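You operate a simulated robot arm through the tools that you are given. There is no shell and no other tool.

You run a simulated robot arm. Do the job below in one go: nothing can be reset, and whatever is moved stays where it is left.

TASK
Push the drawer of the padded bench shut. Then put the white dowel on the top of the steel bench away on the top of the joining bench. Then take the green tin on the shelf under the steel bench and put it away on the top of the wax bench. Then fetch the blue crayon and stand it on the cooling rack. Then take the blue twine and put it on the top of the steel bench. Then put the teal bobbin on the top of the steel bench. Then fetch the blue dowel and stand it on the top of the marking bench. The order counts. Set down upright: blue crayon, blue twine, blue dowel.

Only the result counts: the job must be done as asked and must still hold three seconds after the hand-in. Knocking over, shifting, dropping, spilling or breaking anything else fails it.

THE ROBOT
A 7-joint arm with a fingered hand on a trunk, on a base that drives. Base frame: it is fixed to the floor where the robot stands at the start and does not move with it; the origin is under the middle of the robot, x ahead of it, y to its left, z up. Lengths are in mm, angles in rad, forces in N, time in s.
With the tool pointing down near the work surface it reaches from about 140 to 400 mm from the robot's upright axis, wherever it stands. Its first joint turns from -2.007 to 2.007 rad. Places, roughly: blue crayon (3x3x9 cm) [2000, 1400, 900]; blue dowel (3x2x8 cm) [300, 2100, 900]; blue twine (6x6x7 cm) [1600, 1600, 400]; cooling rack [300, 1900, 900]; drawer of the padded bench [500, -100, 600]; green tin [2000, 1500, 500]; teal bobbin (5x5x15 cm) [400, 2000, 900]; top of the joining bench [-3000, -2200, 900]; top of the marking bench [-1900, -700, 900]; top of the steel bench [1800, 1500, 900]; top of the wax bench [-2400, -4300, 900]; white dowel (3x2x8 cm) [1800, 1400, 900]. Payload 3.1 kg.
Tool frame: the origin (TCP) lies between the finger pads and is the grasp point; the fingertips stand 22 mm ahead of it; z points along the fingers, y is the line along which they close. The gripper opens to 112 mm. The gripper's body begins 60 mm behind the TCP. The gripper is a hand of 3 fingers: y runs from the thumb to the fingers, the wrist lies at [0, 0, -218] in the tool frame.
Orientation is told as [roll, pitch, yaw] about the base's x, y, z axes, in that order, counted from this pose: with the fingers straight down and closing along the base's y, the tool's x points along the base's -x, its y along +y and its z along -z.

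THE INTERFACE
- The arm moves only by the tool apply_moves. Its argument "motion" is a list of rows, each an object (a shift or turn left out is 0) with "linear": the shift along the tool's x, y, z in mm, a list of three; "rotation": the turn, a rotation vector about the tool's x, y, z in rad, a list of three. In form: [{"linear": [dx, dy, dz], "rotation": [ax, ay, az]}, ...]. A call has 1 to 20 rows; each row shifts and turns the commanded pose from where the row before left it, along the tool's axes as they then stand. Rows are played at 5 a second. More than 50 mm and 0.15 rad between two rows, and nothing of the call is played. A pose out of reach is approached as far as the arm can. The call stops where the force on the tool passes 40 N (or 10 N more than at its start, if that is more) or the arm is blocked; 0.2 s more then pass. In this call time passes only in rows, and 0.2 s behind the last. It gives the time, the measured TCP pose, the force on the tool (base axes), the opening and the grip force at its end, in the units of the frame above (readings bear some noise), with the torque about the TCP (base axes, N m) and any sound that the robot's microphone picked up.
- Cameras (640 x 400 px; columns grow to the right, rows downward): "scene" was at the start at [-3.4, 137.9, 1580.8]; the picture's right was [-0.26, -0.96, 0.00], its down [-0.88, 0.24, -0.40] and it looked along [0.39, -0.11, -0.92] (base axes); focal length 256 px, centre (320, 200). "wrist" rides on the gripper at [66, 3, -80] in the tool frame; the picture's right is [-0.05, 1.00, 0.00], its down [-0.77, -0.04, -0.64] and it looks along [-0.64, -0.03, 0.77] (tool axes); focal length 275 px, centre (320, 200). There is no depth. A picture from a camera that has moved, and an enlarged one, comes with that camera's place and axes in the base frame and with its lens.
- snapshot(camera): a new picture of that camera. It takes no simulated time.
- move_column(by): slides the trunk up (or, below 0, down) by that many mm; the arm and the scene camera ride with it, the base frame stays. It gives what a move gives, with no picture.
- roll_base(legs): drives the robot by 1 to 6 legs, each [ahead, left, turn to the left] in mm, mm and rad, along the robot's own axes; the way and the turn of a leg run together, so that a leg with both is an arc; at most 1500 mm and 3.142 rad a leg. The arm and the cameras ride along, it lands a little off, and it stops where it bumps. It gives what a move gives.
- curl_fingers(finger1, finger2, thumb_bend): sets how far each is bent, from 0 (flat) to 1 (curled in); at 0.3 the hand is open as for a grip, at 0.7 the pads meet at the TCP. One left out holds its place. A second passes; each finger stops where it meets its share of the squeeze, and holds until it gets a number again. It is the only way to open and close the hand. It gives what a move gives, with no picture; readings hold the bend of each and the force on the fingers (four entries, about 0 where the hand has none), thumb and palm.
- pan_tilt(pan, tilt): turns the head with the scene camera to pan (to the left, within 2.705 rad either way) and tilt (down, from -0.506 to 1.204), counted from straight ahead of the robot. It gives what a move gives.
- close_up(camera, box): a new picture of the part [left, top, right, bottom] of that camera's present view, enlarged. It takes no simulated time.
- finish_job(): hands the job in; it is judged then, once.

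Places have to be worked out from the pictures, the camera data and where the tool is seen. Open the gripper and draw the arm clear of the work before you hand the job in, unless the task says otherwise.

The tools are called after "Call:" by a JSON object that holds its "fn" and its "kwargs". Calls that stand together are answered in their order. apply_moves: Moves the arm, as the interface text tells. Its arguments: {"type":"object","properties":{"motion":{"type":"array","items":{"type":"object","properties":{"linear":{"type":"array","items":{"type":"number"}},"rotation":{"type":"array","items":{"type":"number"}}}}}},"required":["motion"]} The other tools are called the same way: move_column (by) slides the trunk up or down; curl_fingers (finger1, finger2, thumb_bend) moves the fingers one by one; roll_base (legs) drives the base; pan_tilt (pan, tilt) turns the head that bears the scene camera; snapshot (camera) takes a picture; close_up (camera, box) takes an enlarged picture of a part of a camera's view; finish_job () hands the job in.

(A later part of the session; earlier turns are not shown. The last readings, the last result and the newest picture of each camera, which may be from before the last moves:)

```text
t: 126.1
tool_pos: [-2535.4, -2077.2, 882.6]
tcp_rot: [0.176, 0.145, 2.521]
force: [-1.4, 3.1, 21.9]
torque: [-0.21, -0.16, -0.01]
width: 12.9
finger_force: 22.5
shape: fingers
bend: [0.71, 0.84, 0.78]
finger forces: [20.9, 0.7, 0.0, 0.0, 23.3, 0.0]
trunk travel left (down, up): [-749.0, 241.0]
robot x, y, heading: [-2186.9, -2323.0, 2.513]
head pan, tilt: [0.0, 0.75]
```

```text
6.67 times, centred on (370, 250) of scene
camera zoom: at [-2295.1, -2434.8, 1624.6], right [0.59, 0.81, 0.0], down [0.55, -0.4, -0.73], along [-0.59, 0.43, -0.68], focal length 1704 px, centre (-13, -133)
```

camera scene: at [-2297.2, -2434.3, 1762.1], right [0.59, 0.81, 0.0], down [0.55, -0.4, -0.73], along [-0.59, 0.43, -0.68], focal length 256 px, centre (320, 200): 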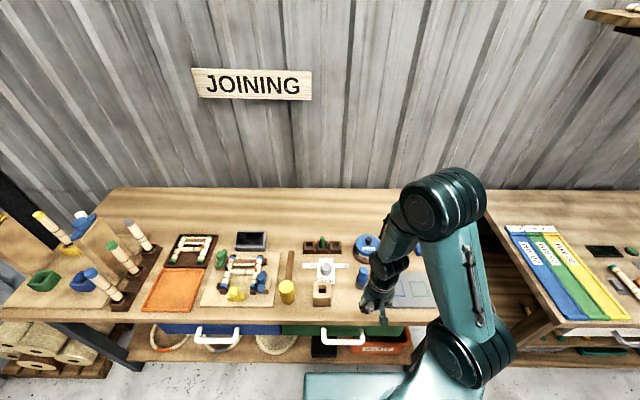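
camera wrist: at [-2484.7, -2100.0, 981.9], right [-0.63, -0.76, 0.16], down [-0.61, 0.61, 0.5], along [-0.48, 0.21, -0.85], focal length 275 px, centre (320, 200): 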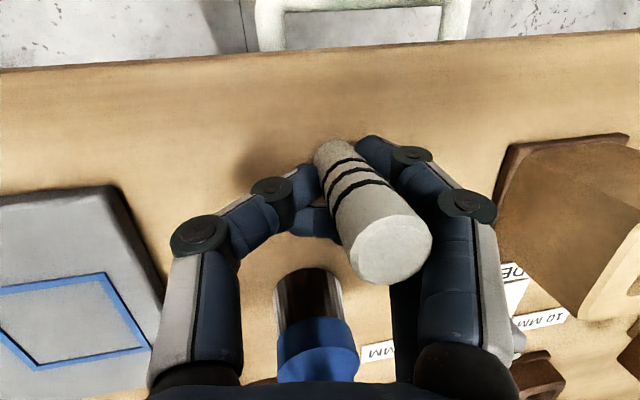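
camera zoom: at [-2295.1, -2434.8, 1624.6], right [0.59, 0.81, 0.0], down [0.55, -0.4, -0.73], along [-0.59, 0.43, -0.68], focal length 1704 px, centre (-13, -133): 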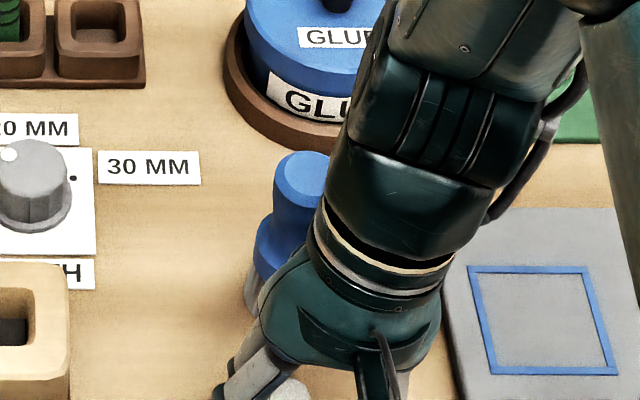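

Contact: 22 N up at TCP z≈883. I ease up 2 mm, then first swing finger 2 out while finger 1 and thumb still hold.

Call:
{"fn": "apply_moves", "kwargs": {"motion": [{"linear": [0.25, 0.3, -1.75]}, {"linear": [0, 0, 0]}]}}

Call:
{"fn": "curl_fingers", "kwargs": {"finger2": 0.3}}

Call:
{"fn": "close_up", "kwargs": {"camera": "wrist", "box": [200, 100, 480, 300]}}

```text
t: 126.7
tool_pos: [-2535.3, -2077.6, 883.4]
tcp_rot: [0.175, 0.147, 2.522]
force: [-0.9, 2.1, 11.3]
torque: [-0.1, -0.06, 0.03]
width: 12.7
finger_force: 20.4
shape: fingers
bend: [0.71, 0.84, 0.77]
finger forces: [18.0, 0.5, 0.0, 0.1, 22.4, 0.0]
trunk travel left (down, up): [-749.0, 241.0]
robot x, y, heading: [-2188.6, -2325.7, 2.514]
head pan, tilt: [0.0, 0.75]
```

```text
t: 127.7
tool_pos: [-2536.8, -2078.5, 883.3]
tcp_rot: [0.175, 0.148, 2.522]
force: [1.8, 3.7, 8.0]
torque: [-0.01, -0.13, 0.02]
width: 13.0
finger_force: 27.4
shape: fingers
bend: [0.71, 0.71, 0.77]
finger forces: [23.6, 15.4, 0.1, 0.0, 15.3, 0.0]
trunk travel left (down, up): [-749.0, 241.0]
robot x, y, heading: [-2188.1, -2327.8, 2.512]
head pan, tilt: [0.0, 0.75]
```

```text
2.00 times, centred on (340, 200) of wrist
camera zoom: at [-2484.2, -2100.1, 971.9], right [-0.63, -0.76, 0.17], down [-0.61, 0.61, 0.5], along [-0.48, 0.21, -0.85], focal length 551 px, centre (280, 200)
```

zoom: 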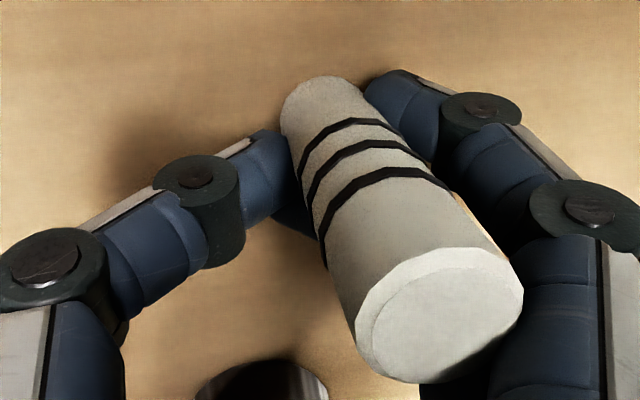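

Finger 2 is hooked on the thumb-side of the dowel. I relax it back first, then I'll free the thumb and slide the hand forward so finger 2 clears the dowel before opening.

Call:
{"fn": "curl_fingers", "kwargs": {"finger2": 0.84}}

Call:
{"fn": "curl_fingers", "kwargs": {"finger1": 0.66, "thumb_bend": 0.66}}

Call:
{"fn": "close_up", "kwargs": {"camera": "wrist", "box": [200, 100, 480, 300]}}

```text
t: 128.7
tool_pos: [-2535.1, -2078.0, 883.4]
tcp_rot: [0.175, 0.149, 2.523]
force: [2.3, -0.2, 5.9]
torque: [-0.08, -0.07, 0.05]
width: 12.8
finger_force: 20.8
shape: fingers
bend: [0.71, 0.8, 0.77]
finger forces: [17.7, 0.5, 0.1, 0.0, 24.0, 0.0]
trunk travel left (down, up): [-749.0, 241.0]
robot x, y, heading: [-2185.3, -2325.3, 2.508]
head pan, tilt: [0.0, 0.75]
```

```text
t: 129.7
tool_pos: [-2535.6, -2077.4, 883.6]
tcp_rot: [0.175, 0.146, 2.522]
force: [-4.1, 0.7, 15.2]
torque: [0.04, -0.02, 0.04]
width: 15.3
finger_force: 11.6
shape: fingers
bend: [0.62, 0.82, 0.7]
finger forces: [4.7, 0.2, 0.0, 0.0, 19.2, 0.1]
trunk travel left (down, up): [-749.0, 241.0]
robot x, y, heading: [-2190.2, -2324.0, 2.512]
head pan, tilt: [0.0, 0.75]
```

```text
2.00 times, centred on (340, 200) of wrist
camera zoom: at [-2484.8, -2100.7, 972.1], right [-0.63, -0.76, 0.16], down [-0.61, 0.61, 0.5], along [-0.48, 0.21, -0.85], focal length 551 px, centre (280, 200)
```

zoom: 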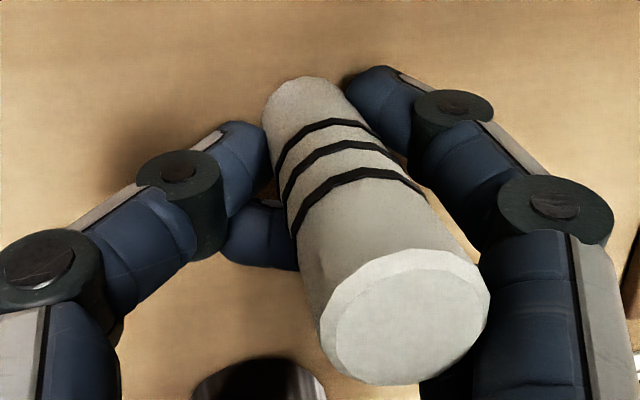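

Grip is easing and the dowel stays put. I open finger 1 and thumb a little more.

Call:
{"fn": "curl_fingers", "kwargs": {"finger1": 0.58, "thumb_bend": 0.58}}

Call:
{"fn": "close_up", "kwargs": {"camera": "wrist", "box": [200, 100, 480, 300]}}

```text
t: 130.7
tool_pos: [-2535.8, -2077.6, 883.3]
tcp_rot: [0.174, 0.148, 2.521]
force: [-5.2, 5.5, 22.9]
torque: [0.19, 0.1, 0.02]
width: 18.9
finger_force: 13.7
shape: fingers
bend: [0.57, 0.83, 0.67]
finger forces: [0.0, 0.1, 0.1, 0.0, 26.8, 0.0]
trunk travel left (down, up): [-749.0, 241.0]
robot x, y, heading: [-2185.8, -2321.9, 2.508]
head pan, tilt: [0.0, 0.75]
```

```text
2.00 times, centred on (340, 200) of wrist
camera zoom: at [-2484.5, -2100.5, 972.2], right [-0.63, -0.76, 0.17], down [-0.61, 0.61, 0.5], along [-0.48, 0.21, -0.85], focal length 551 px, centre (280, 200)
```

zoom: 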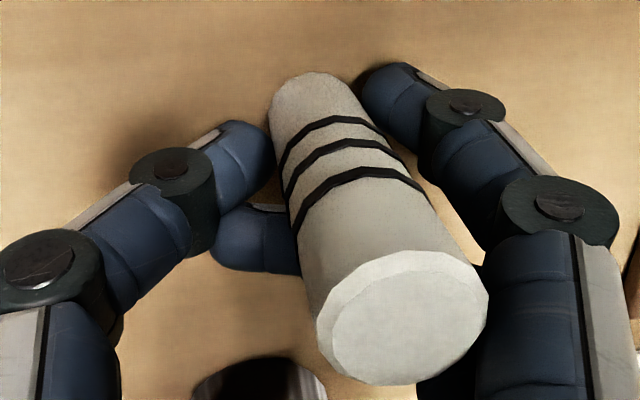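

Finger 1 is off the dowel; the thumb's force and the 23 N upward push mean the thumb tip is on the table. I raise the hand straight up 8 mm, then check.

Call:
{"fn": "apply_moves", "kwargs": {"motion": [{"linear": [0.6, 0.7, -3.9]}, {"linear": [0.6, 0.7, -3.9]}, {"linear": [0, 0, 0]}]}}

Call:
{"fn": "close_up", "kwargs": {"camera": "wrist", "box": [200, 100, 480, 300]}}

```text
t: 131.5
tool_pos: [-2536.5, -2078.1, 892.1]
tcp_rot: [0.174, 0.15, 2.523]
force: [0.2, -1.0, 1.1]
torque: [0.04, -0.01, 0.0]
width: 33.1
finger_force: 0.9
shape: fingers
bend: [0.57, 0.84, 0.58]
finger forces: [0.0, 0.0, 0.0, 0.0, 1.6, 0.1]
trunk travel left (down, up): [-749.0, 241.0]
robot x, y, heading: [-2190.1, -2326.4, 2.51]
head pan, tilt: [0.0, 0.75]
```

```text
2.00 times, centred on (340, 200) of wrist
camera zoom: at [-2484.8, -2100.7, 980.0], right [-0.63, -0.76, 0.16], down [-0.61, 0.61, 0.5], along [-0.48, 0.21, -0.85], focal length 551 px, centre (280, 200)
```

zoom: 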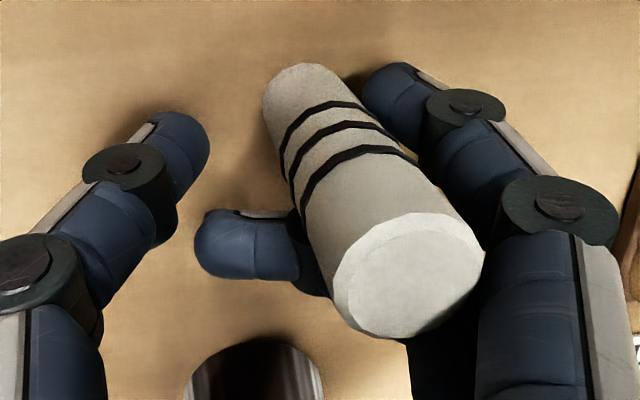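

The dowel now stands free with finger 2 curled behind it. I open finger 1 a bit, slide the hand 18 mm forward (finger 2 away from the dowel), then open finger 2.

Call:
{"fn": "curl_fingers", "kwargs": {"finger1": 0.45, "thumb_bend": 0.45}}

Call:
{"fn": "apply_moves", "kwargs": {"motion": [{"linear": [-5.9, 0.2, -0.9]}, {"linear": [-5.9, 0.2, -0.9]}, {"linear": [-5.9, 0.2, -0.9]}, {"linear": [0, 0, 0]}]}}

Call:
{"fn": "snapshot", "kwargs": {"camera": "wrist"}}

```text
t: 132.5
tool_pos: [-2535.6, -2079.0, 892.1]
tcp_rot: [0.174, 0.147, 2.523]
force: [-5.6, -2.0, 22.5]
torque: [0.36, -0.16, 0.07]
width: 54.2
finger_force: 11.7
shape: fingers
bend: [0.45, 0.84, 0.52]
finger forces: [0.0, 0.0, 0.0, 0.0, 22.4, 0.0]
trunk travel left (down, up): [-749.0, 241.0]
robot x, y, heading: [-2186.6, -2325.3, 2.505]
head pan, tilt: [0.0, 0.75]
```

```text
t: 133.5
tool_pos: [-2548.8, -2069.4, 892.4]
tcp_rot: [0.175, 0.145, 2.522]
force: [3.7, -3.6, 29.1]
torque: [0.54, -0.67, -0.19]
width: 58.7
finger_force: 14.2
shape: fingers
bend: [0.45, 0.84, 0.51]
finger forces: [0.0, 0.0, 0.0, 0.0, 29.1, 0.0]
trunk travel left (down, up): [-749.0, 241.0]
robot x, y, heading: [-2189.6, -2322.8, 2.513]
head pan, tilt: [0.0, 0.75]
```

```text
taken
camera wrist: at [-2497.7, -2092.3, 981.4], right [-0.63, -0.76, 0.16], down [-0.61, 0.61, 0.5], along [-0.48, 0.22, -0.85], focal length 275 px, centre (320, 200)
```

wrist: 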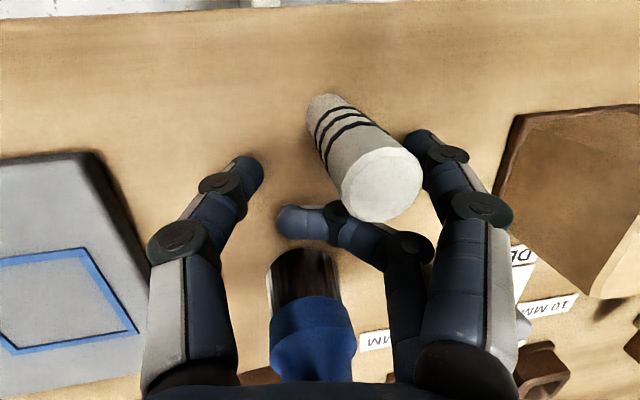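

The thumb rides on the table, but the dowel stands and finger 2 is clear of it. I lift 12 mm and open finger 2.

Call:
{"fn": "apply_moves", "kwargs": {"motion": [{"linear": [0.9, 1.05, -5.85]}, {"linear": [0.9, 1.05, -5.85]}, {"linear": [0, 0, 0]}]}}

Call:
{"fn": "curl_fingers", "kwargs": {"finger2": 0.45}}

Call:
{"fn": "snapshot", "kwargs": {"camera": "wrist"}}

```text
t: 134.3
tool_pos: [-2551.6, -2068.3, 903.4]
tcp_rot: [0.174, 0.15, 2.521]
force: [-0.8, 0.5, 0.3]
torque: [0.0, -0.04, -0.02]
width: 68.3
finger_force: 0.1
shape: fingers
bend: [0.45, 0.84, 0.45]
finger forces: [0.0, 0.0, 0.0, 0.0, 0.0, 0.1]
trunk travel left (down, up): [-749.0, 241.0]
robot x, y, heading: [-2186.0, -2321.4, 2.514]
head pan, tilt: [0.0, 0.75]
```

```text
t: 135.3
tool_pos: [-2551.4, -2068.0, 902.8]
tcp_rot: [0.173, 0.149, 2.523]
force: [0.5, 0.5, 0.7]
torque: [-0.02, 0.01, 0.02]
width: 68.6
finger_force: 0.0
shape: fingers
bend: [0.45, 0.45, 0.45]
finger forces: [0.0, 0.0, 0.0, 0.0, 0.1, 0.0]
trunk travel left (down, up): [-749.0, 241.0]
robot x, y, heading: [-2190.9, -2326.0, 2.509]
head pan, tilt: [0.0, 0.75]
```

```text
taken
camera wrist: at [-2499.7, -2090.3, 991.9], right [-0.63, -0.76, 0.16], down [-0.61, 0.61, 0.5], along [-0.48, 0.21, -0.85], focal length 275 px, centre (320, 200)
```

wrist: 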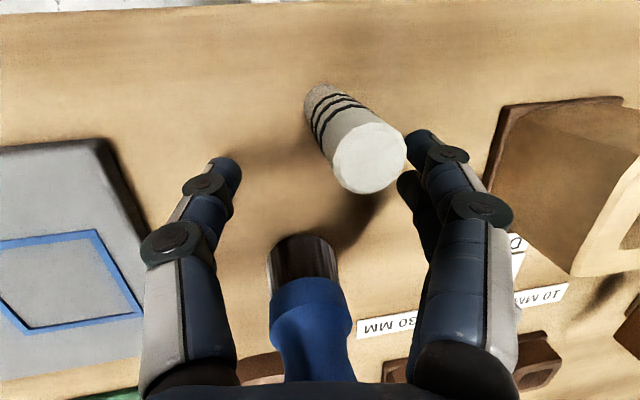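

The white dowel stands upright and free on the joining bench. I raise the trunk straight up and level the hand.

Call:
{"fn": "move_column", "kwargs": {"by": 200}}

Call:
{"fn": "apply_moves", "kwargs": {"motion": [{"rotation": [0.0875, -0.075, 0]}, {"rotation": [0.0875, -0.075, 0]}, {"linear": [40, 0, 0]}, {"linear": [40, 0, 0]}, {"linear": [0, 0, 0]}]}}

Call:
{"fn": "snapshot", "kwargs": {"camera": "wrist"}}

Call:
{"fn": "close_up", "kwargs": {"camera": "scene", "box": [240, 180, 480, 330]}}

```text
t: 137.5
tool_pos: [-2551.8, -2068.0, 1102.6]
tcp_rot: [0.174, 0.15, 2.522]
force: [0.1, -0.5, -0.2]
torque: [0.01, 0.01, 0.01]
width: 68.5
finger_force: 0.0
shape: fingers
bend: [0.45, 0.45, 0.45]
finger forces: [0.0, 0.0, 0.1, 0.0, 0.0, 0.1]
trunk travel left (down, up): [-949.0, 41.0]
robot x, y, heading: [-2185.4, -2324.3, 2.514]
head pan, tilt: [0.0, 0.75]
```

```text
t: 138.7
tool_pos: [-2485.9, -2115.8, 1104.6]
tcp_rot: [0.0, 0.001, 2.51]
force: [0.9, 0.4, -0.3]
torque: [0.03, 0.0, -0.01]
width: 68.8
finger_force: 0.0
shape: fingers
bend: [0.45, 0.45, 0.45]
finger forces: [0.0, 0.2, 0.1, 0.0, 0.1, 0.0]
trunk travel left (down, up): [-949.0, 41.0]
robot x, y, heading: [-2188.5, -2322.4, 2.51]
head pan, tilt: [0.0, 0.75]
```

```text
taken
camera wrist: at [-2433.6, -2157.3, 1184.3], right [-0.63, -0.78, 0.0], down [-0.6, 0.48, 0.64], along [-0.49, 0.4, -0.77], focal length 275 px, centre (320, 200)
```

wrist: 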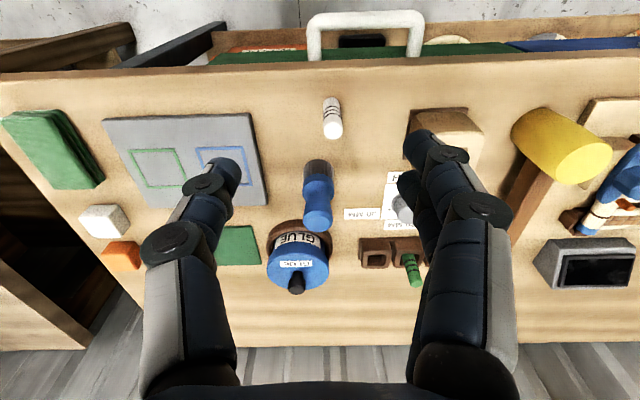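

```text
2.67 times, centred on (360, 255) of scene
camera zoom: at [-2298.0, -2433.4, 1824.1], right [0.59, 0.81, 0.0], down [0.55, -0.4, -0.73], along [-0.59, 0.43, -0.68], focal length 682 px, centre (213, 53)
```

zoom: 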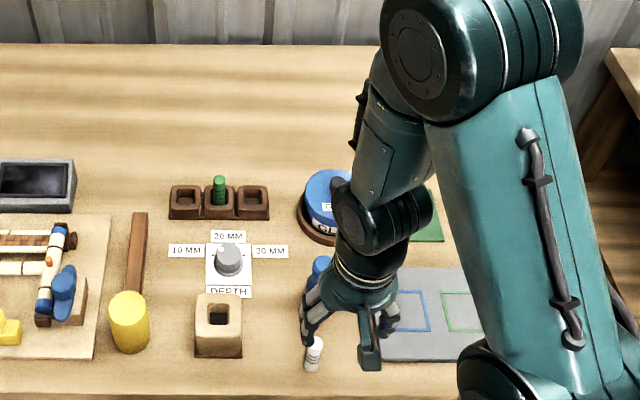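

White dowel placed, nothing else disturbed. Now back to the steel bench for the green tin: I back off and drive up the aisle again.

Call:
{"fn": "roll_base", "kwargs": {"legs": [[-350, 0, 0.02], [0, -1500, 0], [0, -1500, 0], [0, -1400, 0]]}}

Call:
{"fn": "pan_tilt", "kwargs": {"pan": -0.8, "tilt": 0.5}}

Call:
{"fn": "snapshot", "kwargs": {"camera": "scene"}}

```text
t: 161.5
tool_pos: [319.7, 1259.0, 1104.3]
tcp_rot: [-0.001, 0.0, 2.512]
force: [-0.3, 0.0, -0.4]
torque: [0.0, 0.0, 0.04]
width: 68.9
finger_force: 0.0
shape: fingers
bend: [0.45, 0.45, 0.45]
finger forces: [0.0, 0.0, 0.1, 0.0, 0.0, 0.1]
trunk travel left (down, up): [-949.0, 41.0]
robot x, y, heading: [620.0, 1052.9, 2.516]
head pan, tilt: [0.0, 0.75]
```

```text
t: 162.6
tool_pos: [319.6, 1257.4, 1105.8]
tcp_rot: [-0.002, -0.001, 2.513]
force: [-0.5, 0.4, -0.1]
torque: [0.01, -0.01, -0.01]
width: 68.9
finger_force: 0.2
shape: fingers
bend: [0.45, 0.45, 0.45]
finger forces: [0.1, 0.1, 0.0, 0.0, 0.1, 0.0]
trunk travel left (down, up): [-949.0, 41.0]
robot x, y, heading: [619.4, 1050.0, 2.514]
head pan, tilt: [-0.799, 0.499]
```

```text
taken
camera scene: at [563.9, 981.9, 1846.0], right [0.99, 0.14, 0.0], down [0.07, -0.47, -0.88], along [-0.13, 0.87, -0.48], focal length 256 px, centre (320, 200)
```

scene: 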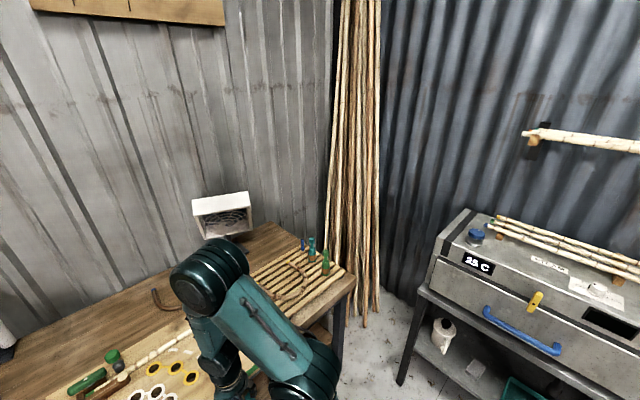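

On the bending bench near the rack's far end stand the blue dowel, teal bobbin and a green bobbin; I zoom in to note their spots for later.

Call:
{"fn": "close_up", "kwargs": {"camera": "scene", "box": [240, 210, 360, 310]}}

```text
4.00 times, centred on (300, 260) of scene
camera zoom: at [563.9, 981.9, 1846.0], right [0.99, 0.14, 0.0], down [0.07, -0.47, -0.88], along [-0.13, 0.87, -0.48], focal length 1022 px, centre (400, -40)
```

zoom: 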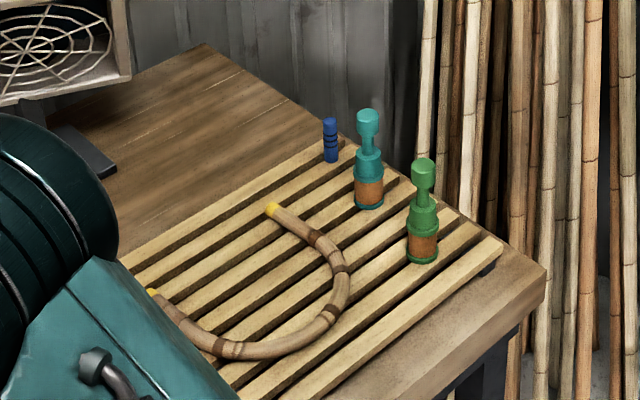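

The rack holds a bent cane plus teal and green bobbins and the blue dowel at its far end. I continue to the steel bench, facing it, in front of the green tin.

Call:
{"fn": "roll_base", "kwargs": {"legs": [[0, 0, -1.557], [330, 0, 0], [0, -780, 0]]}}

Call:
{"fn": "pan_tilt", "kwargs": {"pan": -0.1, "tilt": 0.6}}

Call:
{"fn": "snapshot", "kwargs": {"camera": "scene"}}

Call:
{"fn": "snapshot", "kwargs": {"camera": "wrist"}}

```text
t: 172.4
tool_pos: [1649.4, 1162.4, 1103.4]
tcp_rot: [-0.002, 0.0, 0.943]
force: [-0.7, 0.0, 0.4]
torque: [0.03, 0.05, -0.04]
width: 69.1
finger_force: 0.0
shape: fingers
bend: [0.45, 0.45, 0.45]
finger forces: [0.1, 0.1, 0.0, 0.0, 0.1, 0.0]
trunk travel left (down, up): [-949.0, 41.0]
robot x, y, heading: [1443.5, 862.0, 0.939]
head pan, tilt: [-0.799, 0.499]
```

```text
t: 173.4
tool_pos: [1649.3, 1162.3, 1103.7]
tcp_rot: [-0.003, 0.0, 0.944]
force: [-0.4, 0.0, 0.1]
torque: [-0.02, 0.01, -0.01]
width: 69.0
finger_force: 0.2
shape: fingers
bend: [0.45, 0.45, 0.45]
finger forces: [0.1, 0.1, 0.0, 0.1, 0.1, 0.0]
trunk travel left (down, up): [-949.0, 41.0]
robot x, y, heading: [1445.1, 859.7, 0.941]
head pan, tilt: [-0.099, 0.6]
```

```text
taken
camera scene: at [1340.8, 970.5, 1837.0], right [0.75, -0.66, 0.0], down [-0.38, -0.42, -0.83], along [0.55, 0.62, -0.56], focal length 256 px, centre (320, 200)
```

scene: 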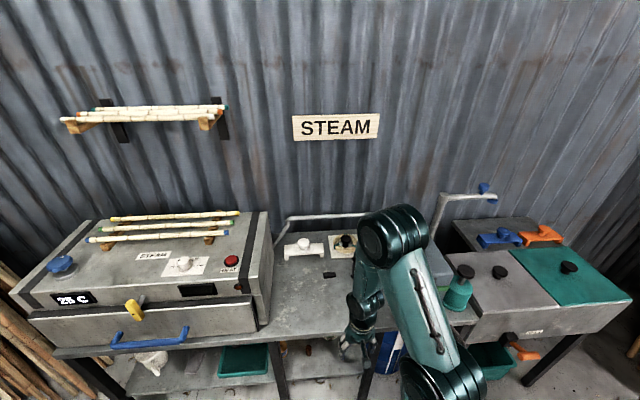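

```text
taken
camera wrist: at [1609.0, 1110.3, 1184.5], right [-0.78, 0.62, 0.0], down [0.48, 0.6, 0.64], along [0.4, 0.5, -0.77], focal length 275 px, centre (320, 200)
```

wrist: 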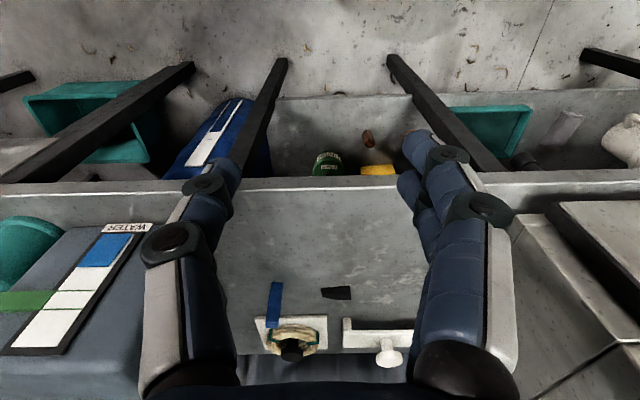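

Next I lower the trunk to look under the bench top at the shelf.

Call:
{"fn": "roll_base", "kwargs": {"legs": [[0, 0, 0.016]]}}

Call:
{"fn": "move_column", "kwargs": {"by": -620}}

Call:
{"fn": "pan_tilt", "kwargs": {"pan": -0.25, "tilt": 0.55}}

Call:
{"fn": "snapshot", "kwargs": {"camera": "scene"}}

Call:
{"fn": "snapshot", "kwargs": {"camera": "wrist"}}

```text
t: 174.2
tool_pos: [1644.4, 1165.5, 1104.6]
tcp_rot: [-0.002, 0.0, 0.96]
force: [-1.0, -0.5, -0.3]
torque: [-0.02, -0.01, -0.03]
width: 68.9
finger_force: 0.0
shape: fingers
bend: [0.45, 0.45, 0.45]
finger forces: [0.0, 0.0, 0.0, 0.0, 0.0, 0.0]
trunk travel left (down, up): [-949.0, 41.0]
robot x, y, heading: [1440.1, 861.7, 0.96]
head pan, tilt: [-0.099, 0.6]
```

```text
refused: -620 is not a number from -400 to 400
```

```text
t: 174.9
tool_pos: [1644.5, 1166.6, 1104.3]
tcp_rot: [-0.002, 0.0, 0.961]
force: [0.2, -0.8, 0.0]
torque: [0.01, 0.0, -0.01]
width: 68.9
finger_force: 0.1
shape: fingers
bend: [0.45, 0.45, 0.45]
finger forces: [0.1, 0.0, 0.0, 0.0, 0.1, 0.1]
trunk travel left (down, up): [-949.0, 41.0]
robot x, y, heading: [1441.3, 859.4, 0.96]
head pan, tilt: [-0.25, 0.55]
```

```text
taken
camera scene: at [1349.3, 960.6, 1841.4], right [0.65, -0.76, 0.0], down [-0.4, -0.34, -0.85], along [0.65, 0.56, -0.52], focal length 256 px, centre (320, 200)
```

scene: 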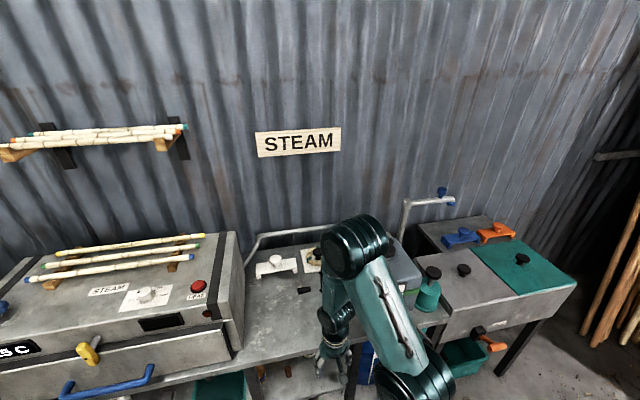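

```text
taken
camera wrist: at [1604.9, 1113.0, 1184.5], right [-0.79, 0.61, 0.0], down [0.47, 0.61, 0.64], along [0.39, 0.5, -0.77], focal length 275 px, centre (320, 200)
```

wrist: 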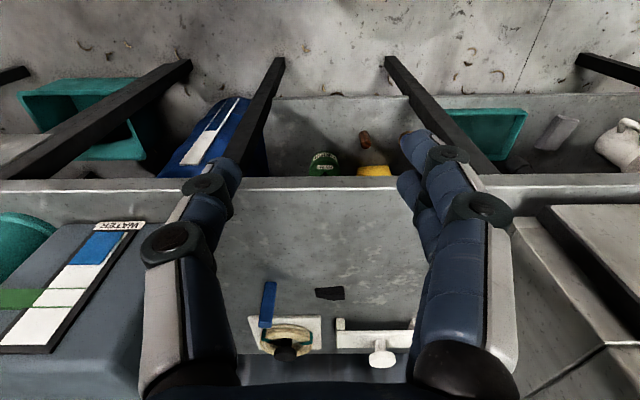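

Column moves are limited to 400 mm per call, so I lower it in two steps and look.

Call:
{"fn": "move_column", "kwargs": {"by": -350}}

Call:
{"fn": "move_column", "kwargs": {"by": -250}}

Call:
{"fn": "snapshot", "kwargs": {"camera": "scene"}}

Call:
{"fn": "snapshot", "kwargs": {"camera": "wrist"}}

```text
t: 178.3
tool_pos: [1645.1, 1166.3, 754.6]
tcp_rot: [-0.001, 0.0, 0.961]
force: [0.0, -0.1, -0.6]
torque: [0.01, 0.01, 0.0]
width: 69.1
finger_force: 0.1
shape: fingers
bend: [0.45, 0.45, 0.45]
finger forces: [0.1, 0.0, 0.0, 0.0, 0.0, 0.0]
trunk travel left (down, up): [-599.0, 391.0]
robot x, y, heading: [1443.3, 864.8, 0.959]
head pan, tilt: [-0.25, 0.55]
```

```text
t: 180.9
tool_pos: [1644.2, 1166.4, 504.2]
tcp_rot: [-0.001, -0.002, 0.962]
force: [0.8, -0.3, -0.5]
torque: [0.03, 0.02, 0.0]
width: 69.1
finger_force: 0.0
shape: fingers
bend: [0.45, 0.45, 0.45]
finger forces: [0.1, 0.1, 0.2, 0.0, 0.1, 0.1]
trunk travel left (down, up): [-349.0, 641.0]
robot x, y, heading: [1439.4, 860.6, 0.961]
head pan, tilt: [-0.25, 0.55]
```

```text
taken
camera scene: at [1349.4, 960.4, 1241.5], right [0.65, -0.76, 0.0], down [-0.4, -0.34, -0.85], along [0.65, 0.56, -0.52], focal length 256 px, centre (320, 200)
```

scene: 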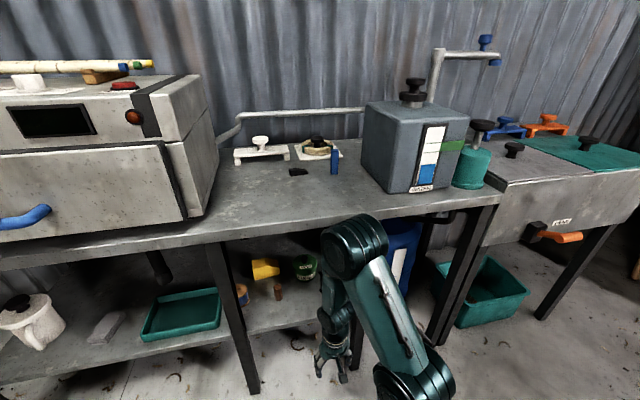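

```text
taken
camera wrist: at [1605.0, 1112.9, 584.6], right [-0.79, 0.61, 0.0], down [0.47, 0.61, 0.64], along [0.39, 0.5, -0.77], focal length 275 px, centre (320, 200)
```

wrist: 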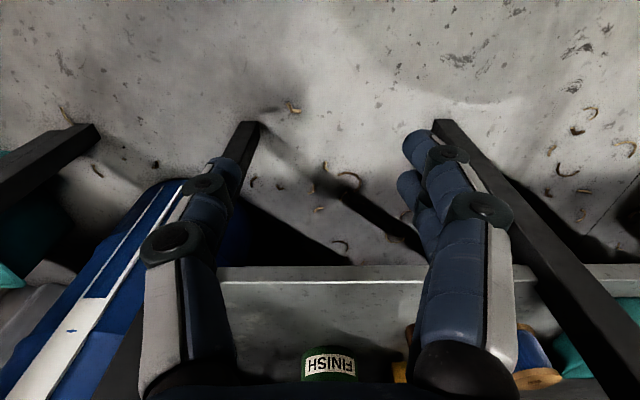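

I can see the shelf clearly now. I zoom in on the tin's surroundings.

Call:
{"fn": "close_up", "kwargs": {"camera": "scene", "box": [200, 220, 400, 345]}}

Call:
{"fn": "close_up", "kwargs": {"camera": "wrist", "box": [200, 240, 600, 400]}}

```text
3.20 times, centred on (300, 282) of scene
camera zoom: at [1349.4, 960.4, 1241.5], right [0.65, -0.76, 0.0], down [-0.4, -0.34, -0.85], along [0.65, 0.56, -0.52], focal length 818 px, centre (384, -64)
```

zoom: 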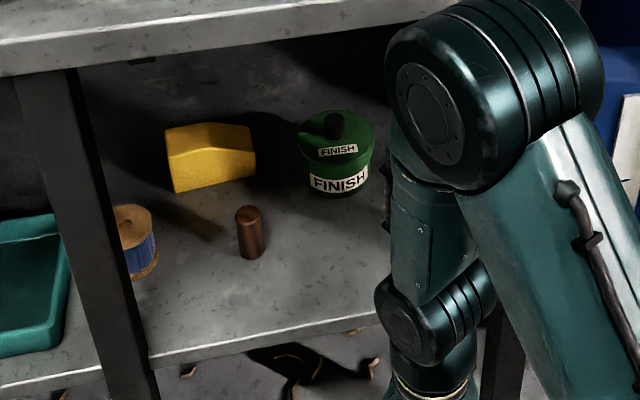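

```text
1.60 times, centred on (400, 320) of wrist
camera zoom: at [1605.0, 1112.9, 584.6], right [-0.79, 0.61, 0.0], down [0.47, 0.61, 0.64], along [0.39, 0.5, -0.77], focal length 440 px, centre (192, 8)
```

zoom: 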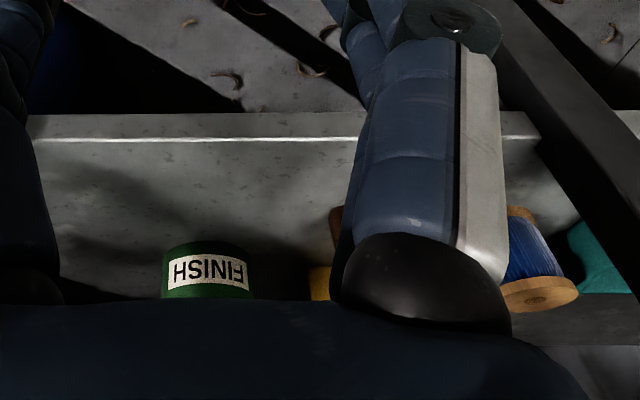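

Tin: about 88 mm across, centre near [1886,1499], base on the shelf at z≈400, about 200 mm inside the shelf edge and straight ahead of me. I'll prepare a forward-tilted hand (50° up from vertical) in the free space before the bench: first reach out, then tilt.

Call:
{"fn": "curl_fingers", "kwargs": {"finger1": 0.3, "finger2": 0.3, "thumb_bend": 0.3}}

Call:
{"fn": "apply_moves", "kwargs": {"motion": [{"linear": [-40, -4, 0]}, {"linear": [-40, -4, 0]}, {"rotation": [0, -0.145, 0]}, {"rotation": [0, -0.145, 0]}, {"rotation": [0, -0.145, 0]}, {"rotation": [0, -0.145, 0]}, {"rotation": [0, -0.145, 0]}, {"rotation": [0, -0.145, 0]}, {"linear": [0, 0, 0]}]}}

Call:
{"fn": "snapshot", "kwargs": {"camera": "scene"}}

Call:
{"fn": "snapshot", "kwargs": {"camera": "wrist"}}

```text
t: 181.9
tool_pos: [1644.8, 1166.0, 505.3]
tcp_rot: [-0.002, -0.001, 0.962]
force: [0.2, -0.8, -0.4]
torque: [-0.03, -0.03, 0.01]
width: 111.2
finger_force: 0.0
shape: fingers
bend: [0.3, 0.3, 0.3]
finger forces: [0.0, 0.0, 0.1, 0.0, 0.0, 0.1]
trunk travel left (down, up): [-349.0, 641.0]
robot x, y, heading: [1442.4, 858.9, 0.961]
head pan, tilt: [-0.25, 0.55]
```

```text
t: 183.9
tool_pos: [1696.2, 1226.7, 505.0]
tcp_rot: [-0.005, -0.873, 0.965]
force: [-1.0, -0.4, -0.3]
torque: [0.03, 0.01, 0.0]
width: 111.6
finger_force: 0.0
shape: fingers
bend: [0.3, 0.3, 0.3]
finger forces: [0.1, 0.1, 0.1, 0.0, 0.0, 0.1]
trunk travel left (down, up): [-349.0, 641.0]
robot x, y, heading: [1441.1, 862.6, 0.962]
head pan, tilt: [-0.25, 0.55]
```

```text
taken
camera scene: at [1349.5, 960.5, 1241.5], right [0.65, -0.76, 0.0], down [-0.4, -0.34, -0.85], along [0.65, 0.56, -0.52], focal length 256 px, centre (320, 200)
```

scene: 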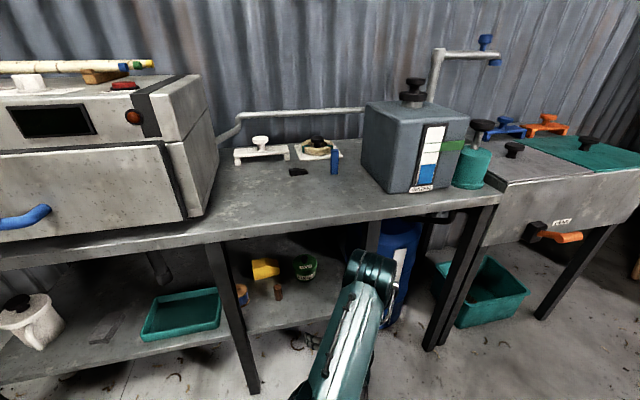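

```text
taken
camera wrist: at [1635.7, 1142.7, 505.2], right [-0.8, 0.6, 0.03], down [0.03, -0.01, 1.0], along [0.6, 0.8, -0.01], focal length 275 px, centre (320, 200)
```

wrist: 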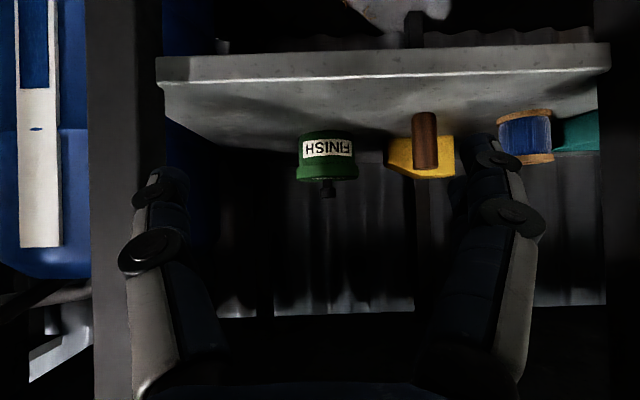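

The hand now looks straight under the bench; the wrist view (upside down) shows the tin between the fingers' line. I zoom in to measure it.

Call:
{"fn": "close_up", "kwargs": {"camera": "wrist", "box": [220, 40, 440, 240]}}

Call:
{"fn": "close_up", "kwargs": {"camera": "scene", "box": [220, 220, 420, 400]}}

```text
2.00 times, centred on (330, 140) of wrist
camera zoom: at [1635.7, 1142.7, 505.2], right [-0.8, 0.6, 0.03], down [0.03, -0.01, 1.0], along [0.6, 0.8, -0.01], focal length 551 px, centre (300, 320)
```

zoom: 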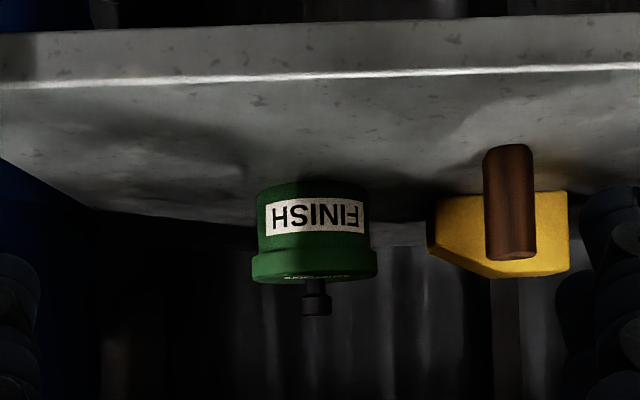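

```text
2.22 times, centred on (320, 310) of scene
camera zoom: at [1349.5, 960.5, 1241.5], right [0.65, -0.76, 0.0], down [-0.4, -0.34, -0.85], along [0.65, 0.56, -0.52], focal length 568 px, centre (320, -44)
```

zoom: 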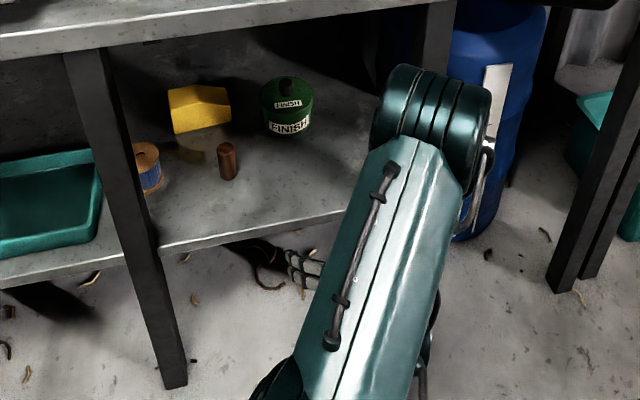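

Tin: body ≈88 mm wide from z≈403 to 451, lid ≈98 mm wide to z≈475, centre 778 mm ahead of me, laterally on the tool axis. Before going in I need to know where my elbow is relative to the bench top, so I take two head angles to triangulate it.

Call:
{"fn": "pan_tilt", "kwargs": {"pan": -0.9, "tilt": 0.8}}

Call:
{"fn": "snapshot", "kwargs": {"camera": "scene"}}

Call:
{"fn": "pan_tilt", "kwargs": {"pan": 0.3, "tilt": 0.8}}

Call:
{"fn": "snapshot", "kwargs": {"camera": "scene"}}

```text
t: 184.9
tool_pos: [1696.5, 1226.8, 505.4]
tcp_rot: [-0.002, -0.871, 0.964]
force: [0.3, -0.1, 0.4]
torque: [-0.03, 0.03, -0.01]
width: 111.7
finger_force: 0.1
shape: fingers
bend: [0.3, 0.3, 0.3]
finger forces: [0.0, 0.1, 0.1, 0.1, 0.1, 0.0]
trunk travel left (down, up): [-349.0, 641.0]
robot x, y, heading: [1442.1, 862.3, 0.961]
head pan, tilt: [-0.901, 0.799]
```

```text
taken
camera scene: at [1361.9, 906.8, 1220.1], right [0.06, -1.0, 0.0], down [-0.72, -0.04, -0.7], along [0.7, 0.04, -0.72], focal length 256 px, centre (320, 200)
```

scene: 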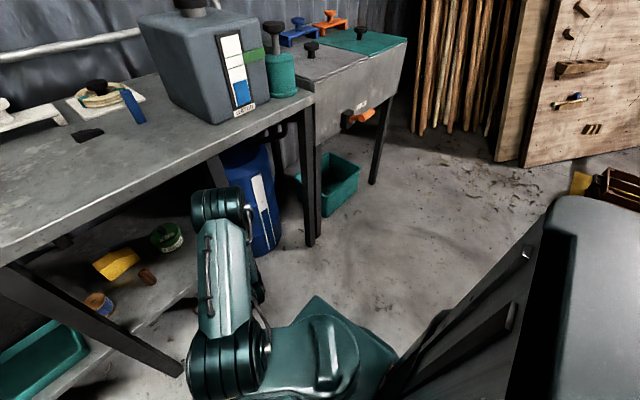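

```text
t: 186.3
tool_pos: [1695.5, 1225.9, 506.3]
tcp_rot: [-0.003, -0.872, 0.96]
force: [0.7, -0.9, -0.4]
torque: [0.0, -0.03, -0.03]
width: 111.7
finger_force: 0.1
shape: fingers
bend: [0.3, 0.3, 0.3]
finger forces: [0.1, 0.0, 0.0, 0.1, 0.0, 0.0]
trunk travel left (down, up): [-349.0, 641.0]
robot x, y, heading: [1442.4, 864.1, 0.961]
head pan, tilt: [0.3, 0.799]
```

```text
taken
camera scene: at [1306.0, 978.7, 1220.1], right [0.95, -0.31, 0.0], down [-0.22, -0.68, -0.7], along [0.21, 0.66, -0.72], focal length 256 px, centre (320, 200)
```

scene: 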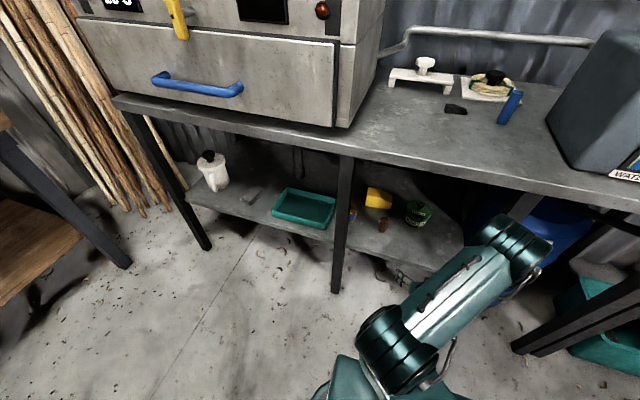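

The elbow sits at about 318 mm ahead and z≈890, i.e. above the bench slab level, so driving in like this would bring forearm and slab together. I'll lower the trunk further and lift the hand with the arm instead, so that the elbow ends up below the slab.

Call:
{"fn": "apply_moves", "kwargs": {"motion": [{"linear": [-30.6, 0, -25.7]}, {"linear": [-30.6, 0, -25.7]}, {"linear": [-30.6, 0, -25.7]}, {"linear": [0, 0, 0]}]}}

Call:
{"fn": "move_column", "kwargs": {"by": -150}}

Call:
{"fn": "apply_moves", "kwargs": {"motion": [{"linear": [-30.6, 0, -25.7]}, {"linear": [-30.6, 0, -25.7]}, {"linear": [-30.6, 0, -25.7]}, {"linear": [0, 0, 0]}]}}

Call:
{"fn": "move_column", "kwargs": {"by": -120}}

Call:
{"fn": "snapshot", "kwargs": {"camera": "scene"}}

Call:
{"fn": "pan_tilt", "kwargs": {"pan": -0.9, "tilt": 0.8}}

Call:
{"fn": "snapshot", "kwargs": {"camera": "scene"}}

```text
t: 187.3
tool_pos: [1695.4, 1225.4, 625.2]
tcp_rot: [-0.002, -0.872, 0.963]
force: [1.1, -0.1, 0.8]
torque: [0.04, 0.0, 0.01]
width: 111.3
finger_force: 0.0
shape: fingers
bend: [0.3, 0.3, 0.3]
finger forces: [0.1, 0.0, 0.0, 0.1, 0.0, 0.0]
trunk travel left (down, up): [-349.0, 641.0]
robot x, y, heading: [1439.4, 863.5, 0.957]
head pan, tilt: [0.3, 0.799]
```

```text
t: 189.1
tool_pos: [1696.5, 1225.9, 475.2]
tcp_rot: [-0.002, -0.87, 0.962]
force: [0.3, -0.4, 0.1]
torque: [-0.03, 0.02, 0.05]
width: 111.4
finger_force: 0.1
shape: fingers
bend: [0.3, 0.3, 0.3]
finger forces: [0.1, 0.1, 0.0, 0.0, 0.1, 0.0]
trunk travel left (down, up): [-199.0, 791.0]
robot x, y, heading: [1442.2, 864.1, 0.953]
head pan, tilt: [0.3, 0.799]
```

```text
t: 190.1
tool_pos: [1698.4, 1226.8, 595.4]
tcp_rot: [-0.003, -0.871, 0.963]
force: [-0.4, -0.2, 0.1]
torque: [0.01, -0.01, 0.02]
width: 111.5
finger_force: 0.0
shape: fingers
bend: [0.3, 0.3, 0.3]
finger forces: [0.1, 0.0, 0.0, 0.1, 0.0, 0.0]
trunk travel left (down, up): [-199.0, 791.0]
robot x, y, heading: [1443.2, 863.8, 0.957]
head pan, tilt: [0.3, 0.799]
```

```text
t: 191.6
tool_pos: [1697.2, 1225.6, 475.0]
tcp_rot: [-0.001, -0.871, 0.962]
force: [0.0, 0.6, 0.1]
torque: [-0.04, 0.0, 0.01]
width: 111.8
finger_force: 0.0
shape: fingers
bend: [0.3, 0.3, 0.3]
finger forces: [0.1, 0.0, 0.1, 0.0, 0.1, 0.0]
trunk travel left (down, up): [-79.0, 911.0]
robot x, y, heading: [1440.6, 863.8, 0.962]
head pan, tilt: [0.3, 0.799]
```

```text
taken
camera scene: at [1305.9, 978.6, 950.1], right [0.95, -0.3, 0.0], down [-0.22, -0.68, -0.7], along [0.21, 0.66, -0.72], focal length 256 px, centre (320, 200)
```

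scene: 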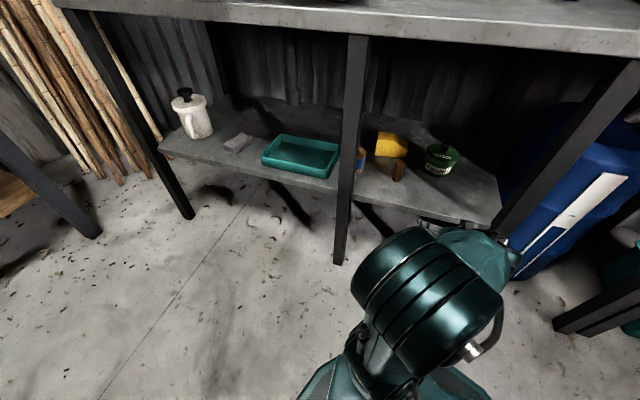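

```text
t: 193.0
tool_pos: [1697.2, 1225.7, 475.3]
tcp_rot: [-0.001, -0.871, 0.962]
force: [0.0, 0.5, 0.0]
torque: [-0.03, -0.05, 0.0]
width: 111.5
finger_force: 0.0
shape: fingers
bend: [0.3, 0.3, 0.3]
finger forces: [0.1, 0.0, 0.0, 0.0, 0.0, 0.0]
trunk travel left (down, up): [-79.0, 911.0]
robot x, y, heading: [1441.3, 860.6, 0.959]
head pan, tilt: [-0.901, 0.799]
```

```text
taken
camera scene: at [1361.8, 906.7, 950.1], right [0.06, -1.0, 0.0], down [-0.72, -0.04, -0.7], along [0.7, 0.04, -0.72], focal length 256 px, centre (320, 200)
```

scene: 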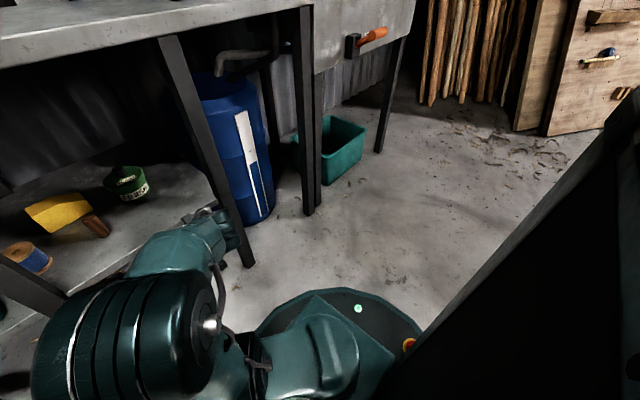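

Now the elbow is at about 119 mm ahead, z≈755, well behind where the bench edge will be, and the forearm slopes down under the slab. I drive in 130 mm first and re-check the line-up with the tin.

Call:
{"fn": "roll_base", "kwargs": {"legs": [[130, 0, 0]]}}

Call:
{"fn": "snapshot", "kwargs": {"camera": "wrist"}}

Call:
{"fn": "snapshot", "kwargs": {"camera": "scene"}}

```text
t: 194.2
tool_pos: [1771.7, 1331.3, 475.5]
tcp_rot: [-0.001, -0.871, 0.962]
force: [0.2, -0.7, -0.1]
torque: [-0.03, 0.0, 0.04]
width: 111.2
finger_force: 0.1
shape: fingers
bend: [0.3, 0.3, 0.3]
finger forces: [0.0, 0.1, 0.0, 0.0, 0.0, 0.1]
trunk travel left (down, up): [-79.0, 911.0]
robot x, y, heading: [1515.3, 970.6, 0.962]
head pan, tilt: [-0.901, 0.799]
```

```text
taken
camera wrist: at [1710.5, 1248.1, 475.8], right [-0.8, 0.6, 0.03], down [0.03, -0.01, 1.0], along [0.6, 0.8, -0.01], focal length 275 px, centre (320, 200)
```

wrist: 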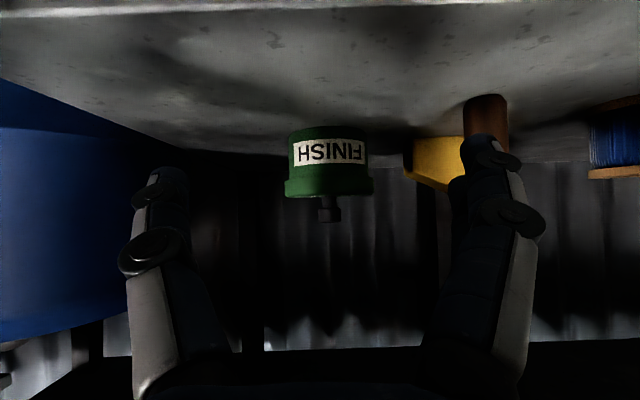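

```text
taken
camera scene: at [1436.2, 1013.0, 950.1], right [0.06, -1.0, 0.0], down [-0.72, -0.04, -0.7], along [0.7, 0.04, -0.72], focal length 256 px, centre (320, 200)
```

scene: 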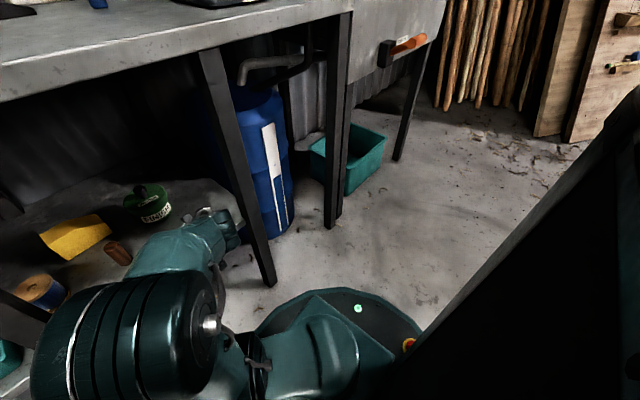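

Tin still dead ahead (about 200 mm beyond the TCP); yellow block's edge is ~84 mm left of the tool axis and the brown piece ~97 mm, so there's room for the fingers. I drive 120 mm further and re-check.

Call:
{"fn": "roll_base", "kwargs": {"legs": [[120, 0, 0]]}}

Call:
{"fn": "snapshot", "kwargs": {"camera": "wrist"}}

Call:
{"fn": "close_up", "kwargs": {"camera": "scene", "box": [0, 120, 320, 320]}}

```text
t: 195.5
tool_pos: [1842.0, 1430.5, 474.7]
tcp_rot: [-0.003, -0.873, 0.961]
force: [-0.1, -0.7, 0.2]
torque: [-0.01, -0.03, -0.01]
width: 111.6
finger_force: 0.1
shape: fingers
bend: [0.3, 0.3, 0.3]
finger forces: [0.1, 0.0, 0.0, 0.0, 0.0, 0.0]
trunk travel left (down, up): [-79.0, 911.0]
robot x, y, heading: [1586.6, 1067.9, 0.959]
head pan, tilt: [-0.901, 0.799]
```

```text
taken
camera wrist: at [1779.8, 1347.3, 475.8], right [-0.8, 0.6, 0.03], down [0.03, -0.01, 1.0], along [0.6, 0.8, -0.01], focal length 275 px, centre (320, 200)
```

wrist: 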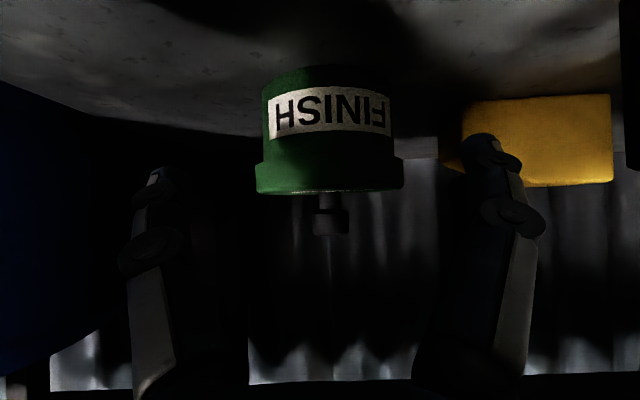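

```text
2.00 times, centred on (160, 220) of scene
camera zoom: at [1505.7, 1112.1, 950.1], right [0.06, -1.0, 0.0], down [-0.72, -0.04, -0.7], along [0.7, 0.04, -0.72], focal length 511 px, centre (640, 160)
```

zoom: 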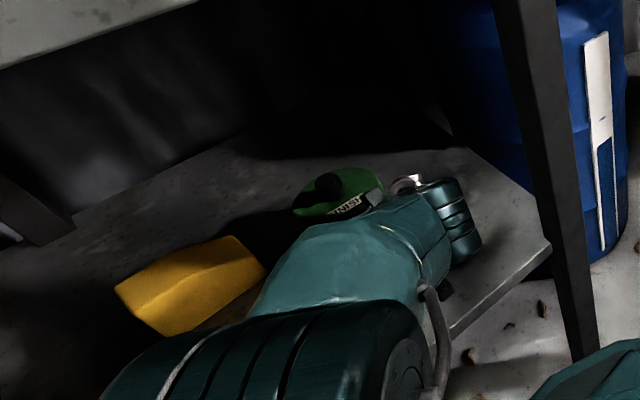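

Tin centre now ~79 mm beyond the TCP and ~3 mm left; the yellow block's near edge is ~95 mm left. I reach forward with the arm, first part of the way.

Call:
{"fn": "apply_moves", "kwargs": {"motion": [{"linear": [-10.4, 0.6, 17.05]}, {"linear": [-10.4, 0.6, 17.05]}, {"linear": [0, 0, 0]}]}}

Call:
{"fn": "snapshot", "kwargs": {"camera": "wrist"}}

```text
t: 196.3
tool_pos: [1862.0, 1464.3, 468.6]
tcp_rot: [-0.001, -0.87, 0.962]
force: [0.4, 0.3, 0.5]
torque: [0.01, -0.01, 0.0]
width: 111.2
finger_force: 0.0
shape: fingers
bend: [0.3, 0.3, 0.3]
finger forces: [0.0, 0.0, 0.0, 0.0, 0.0, 0.0]
trunk travel left (down, up): [-79.0, 911.0]
robot x, y, heading: [1583.3, 1069.4, 0.96]
head pan, tilt: [-0.901, 0.799]
```

```text
taken
camera wrist: at [1801.0, 1380.6, 469.5], right [-0.8, 0.6, 0.03], down [0.03, -0.01, 1.0], along [0.6, 0.8, -0.01], focal length 275 px, centre (320, 200)
```

wrist: 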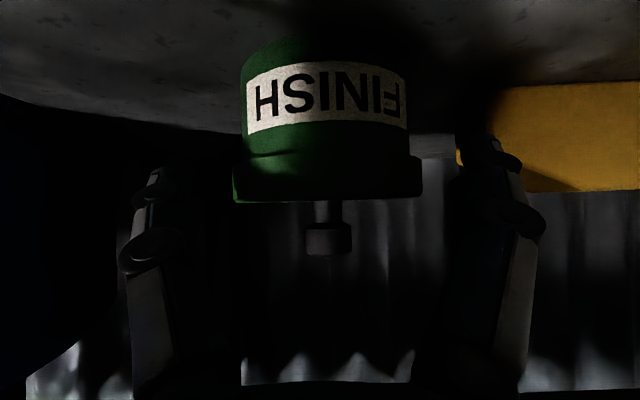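

Still aligned (≈40 mm to go, 2-3 mm left). I complete the reach.

Call:
{"fn": "apply_moves", "kwargs": {"motion": [{"linear": [-10.4, 1.0, 17.05]}, {"linear": [-10.4, 1.0, 17.05]}, {"linear": [0, 0, 0]}]}}

Call:
{"fn": "snapshot", "kwargs": {"camera": "wrist"}}

```text
t: 197.1
tool_pos: [1883.0, 1497.3, 463.2]
tcp_rot: [-0.001, -0.87, 0.962]
force: [-0.9, -0.3, 0.5]
torque: [0.01, -0.01, -0.01]
width: 111.4
finger_force: 0.1
shape: fingers
bend: [0.3, 0.3, 0.3]
finger forces: [0.0, 0.0, 0.1, 0.0, 0.0, 0.0]
trunk travel left (down, up): [-79.0, 911.0]
robot x, y, heading: [1587.1, 1069.4, 0.965]
head pan, tilt: [-0.901, 0.799]
```

```text
taken
camera wrist: at [1822.4, 1413.8, 463.5], right [-0.8, 0.6, 0.03], down [0.03, -0.01, 1.0], along [0.6, 0.8, -0.01], focal length 275 px, centre (320, 200)
```

wrist: 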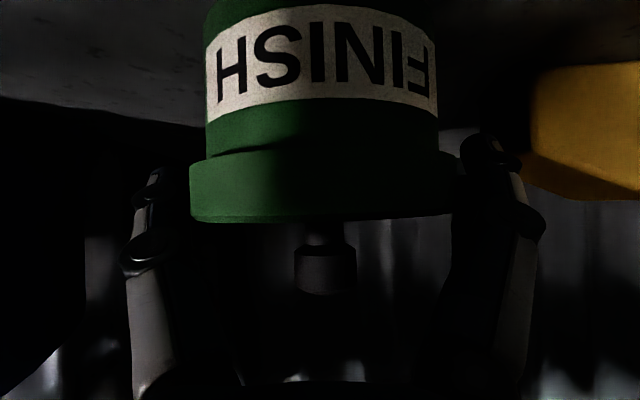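

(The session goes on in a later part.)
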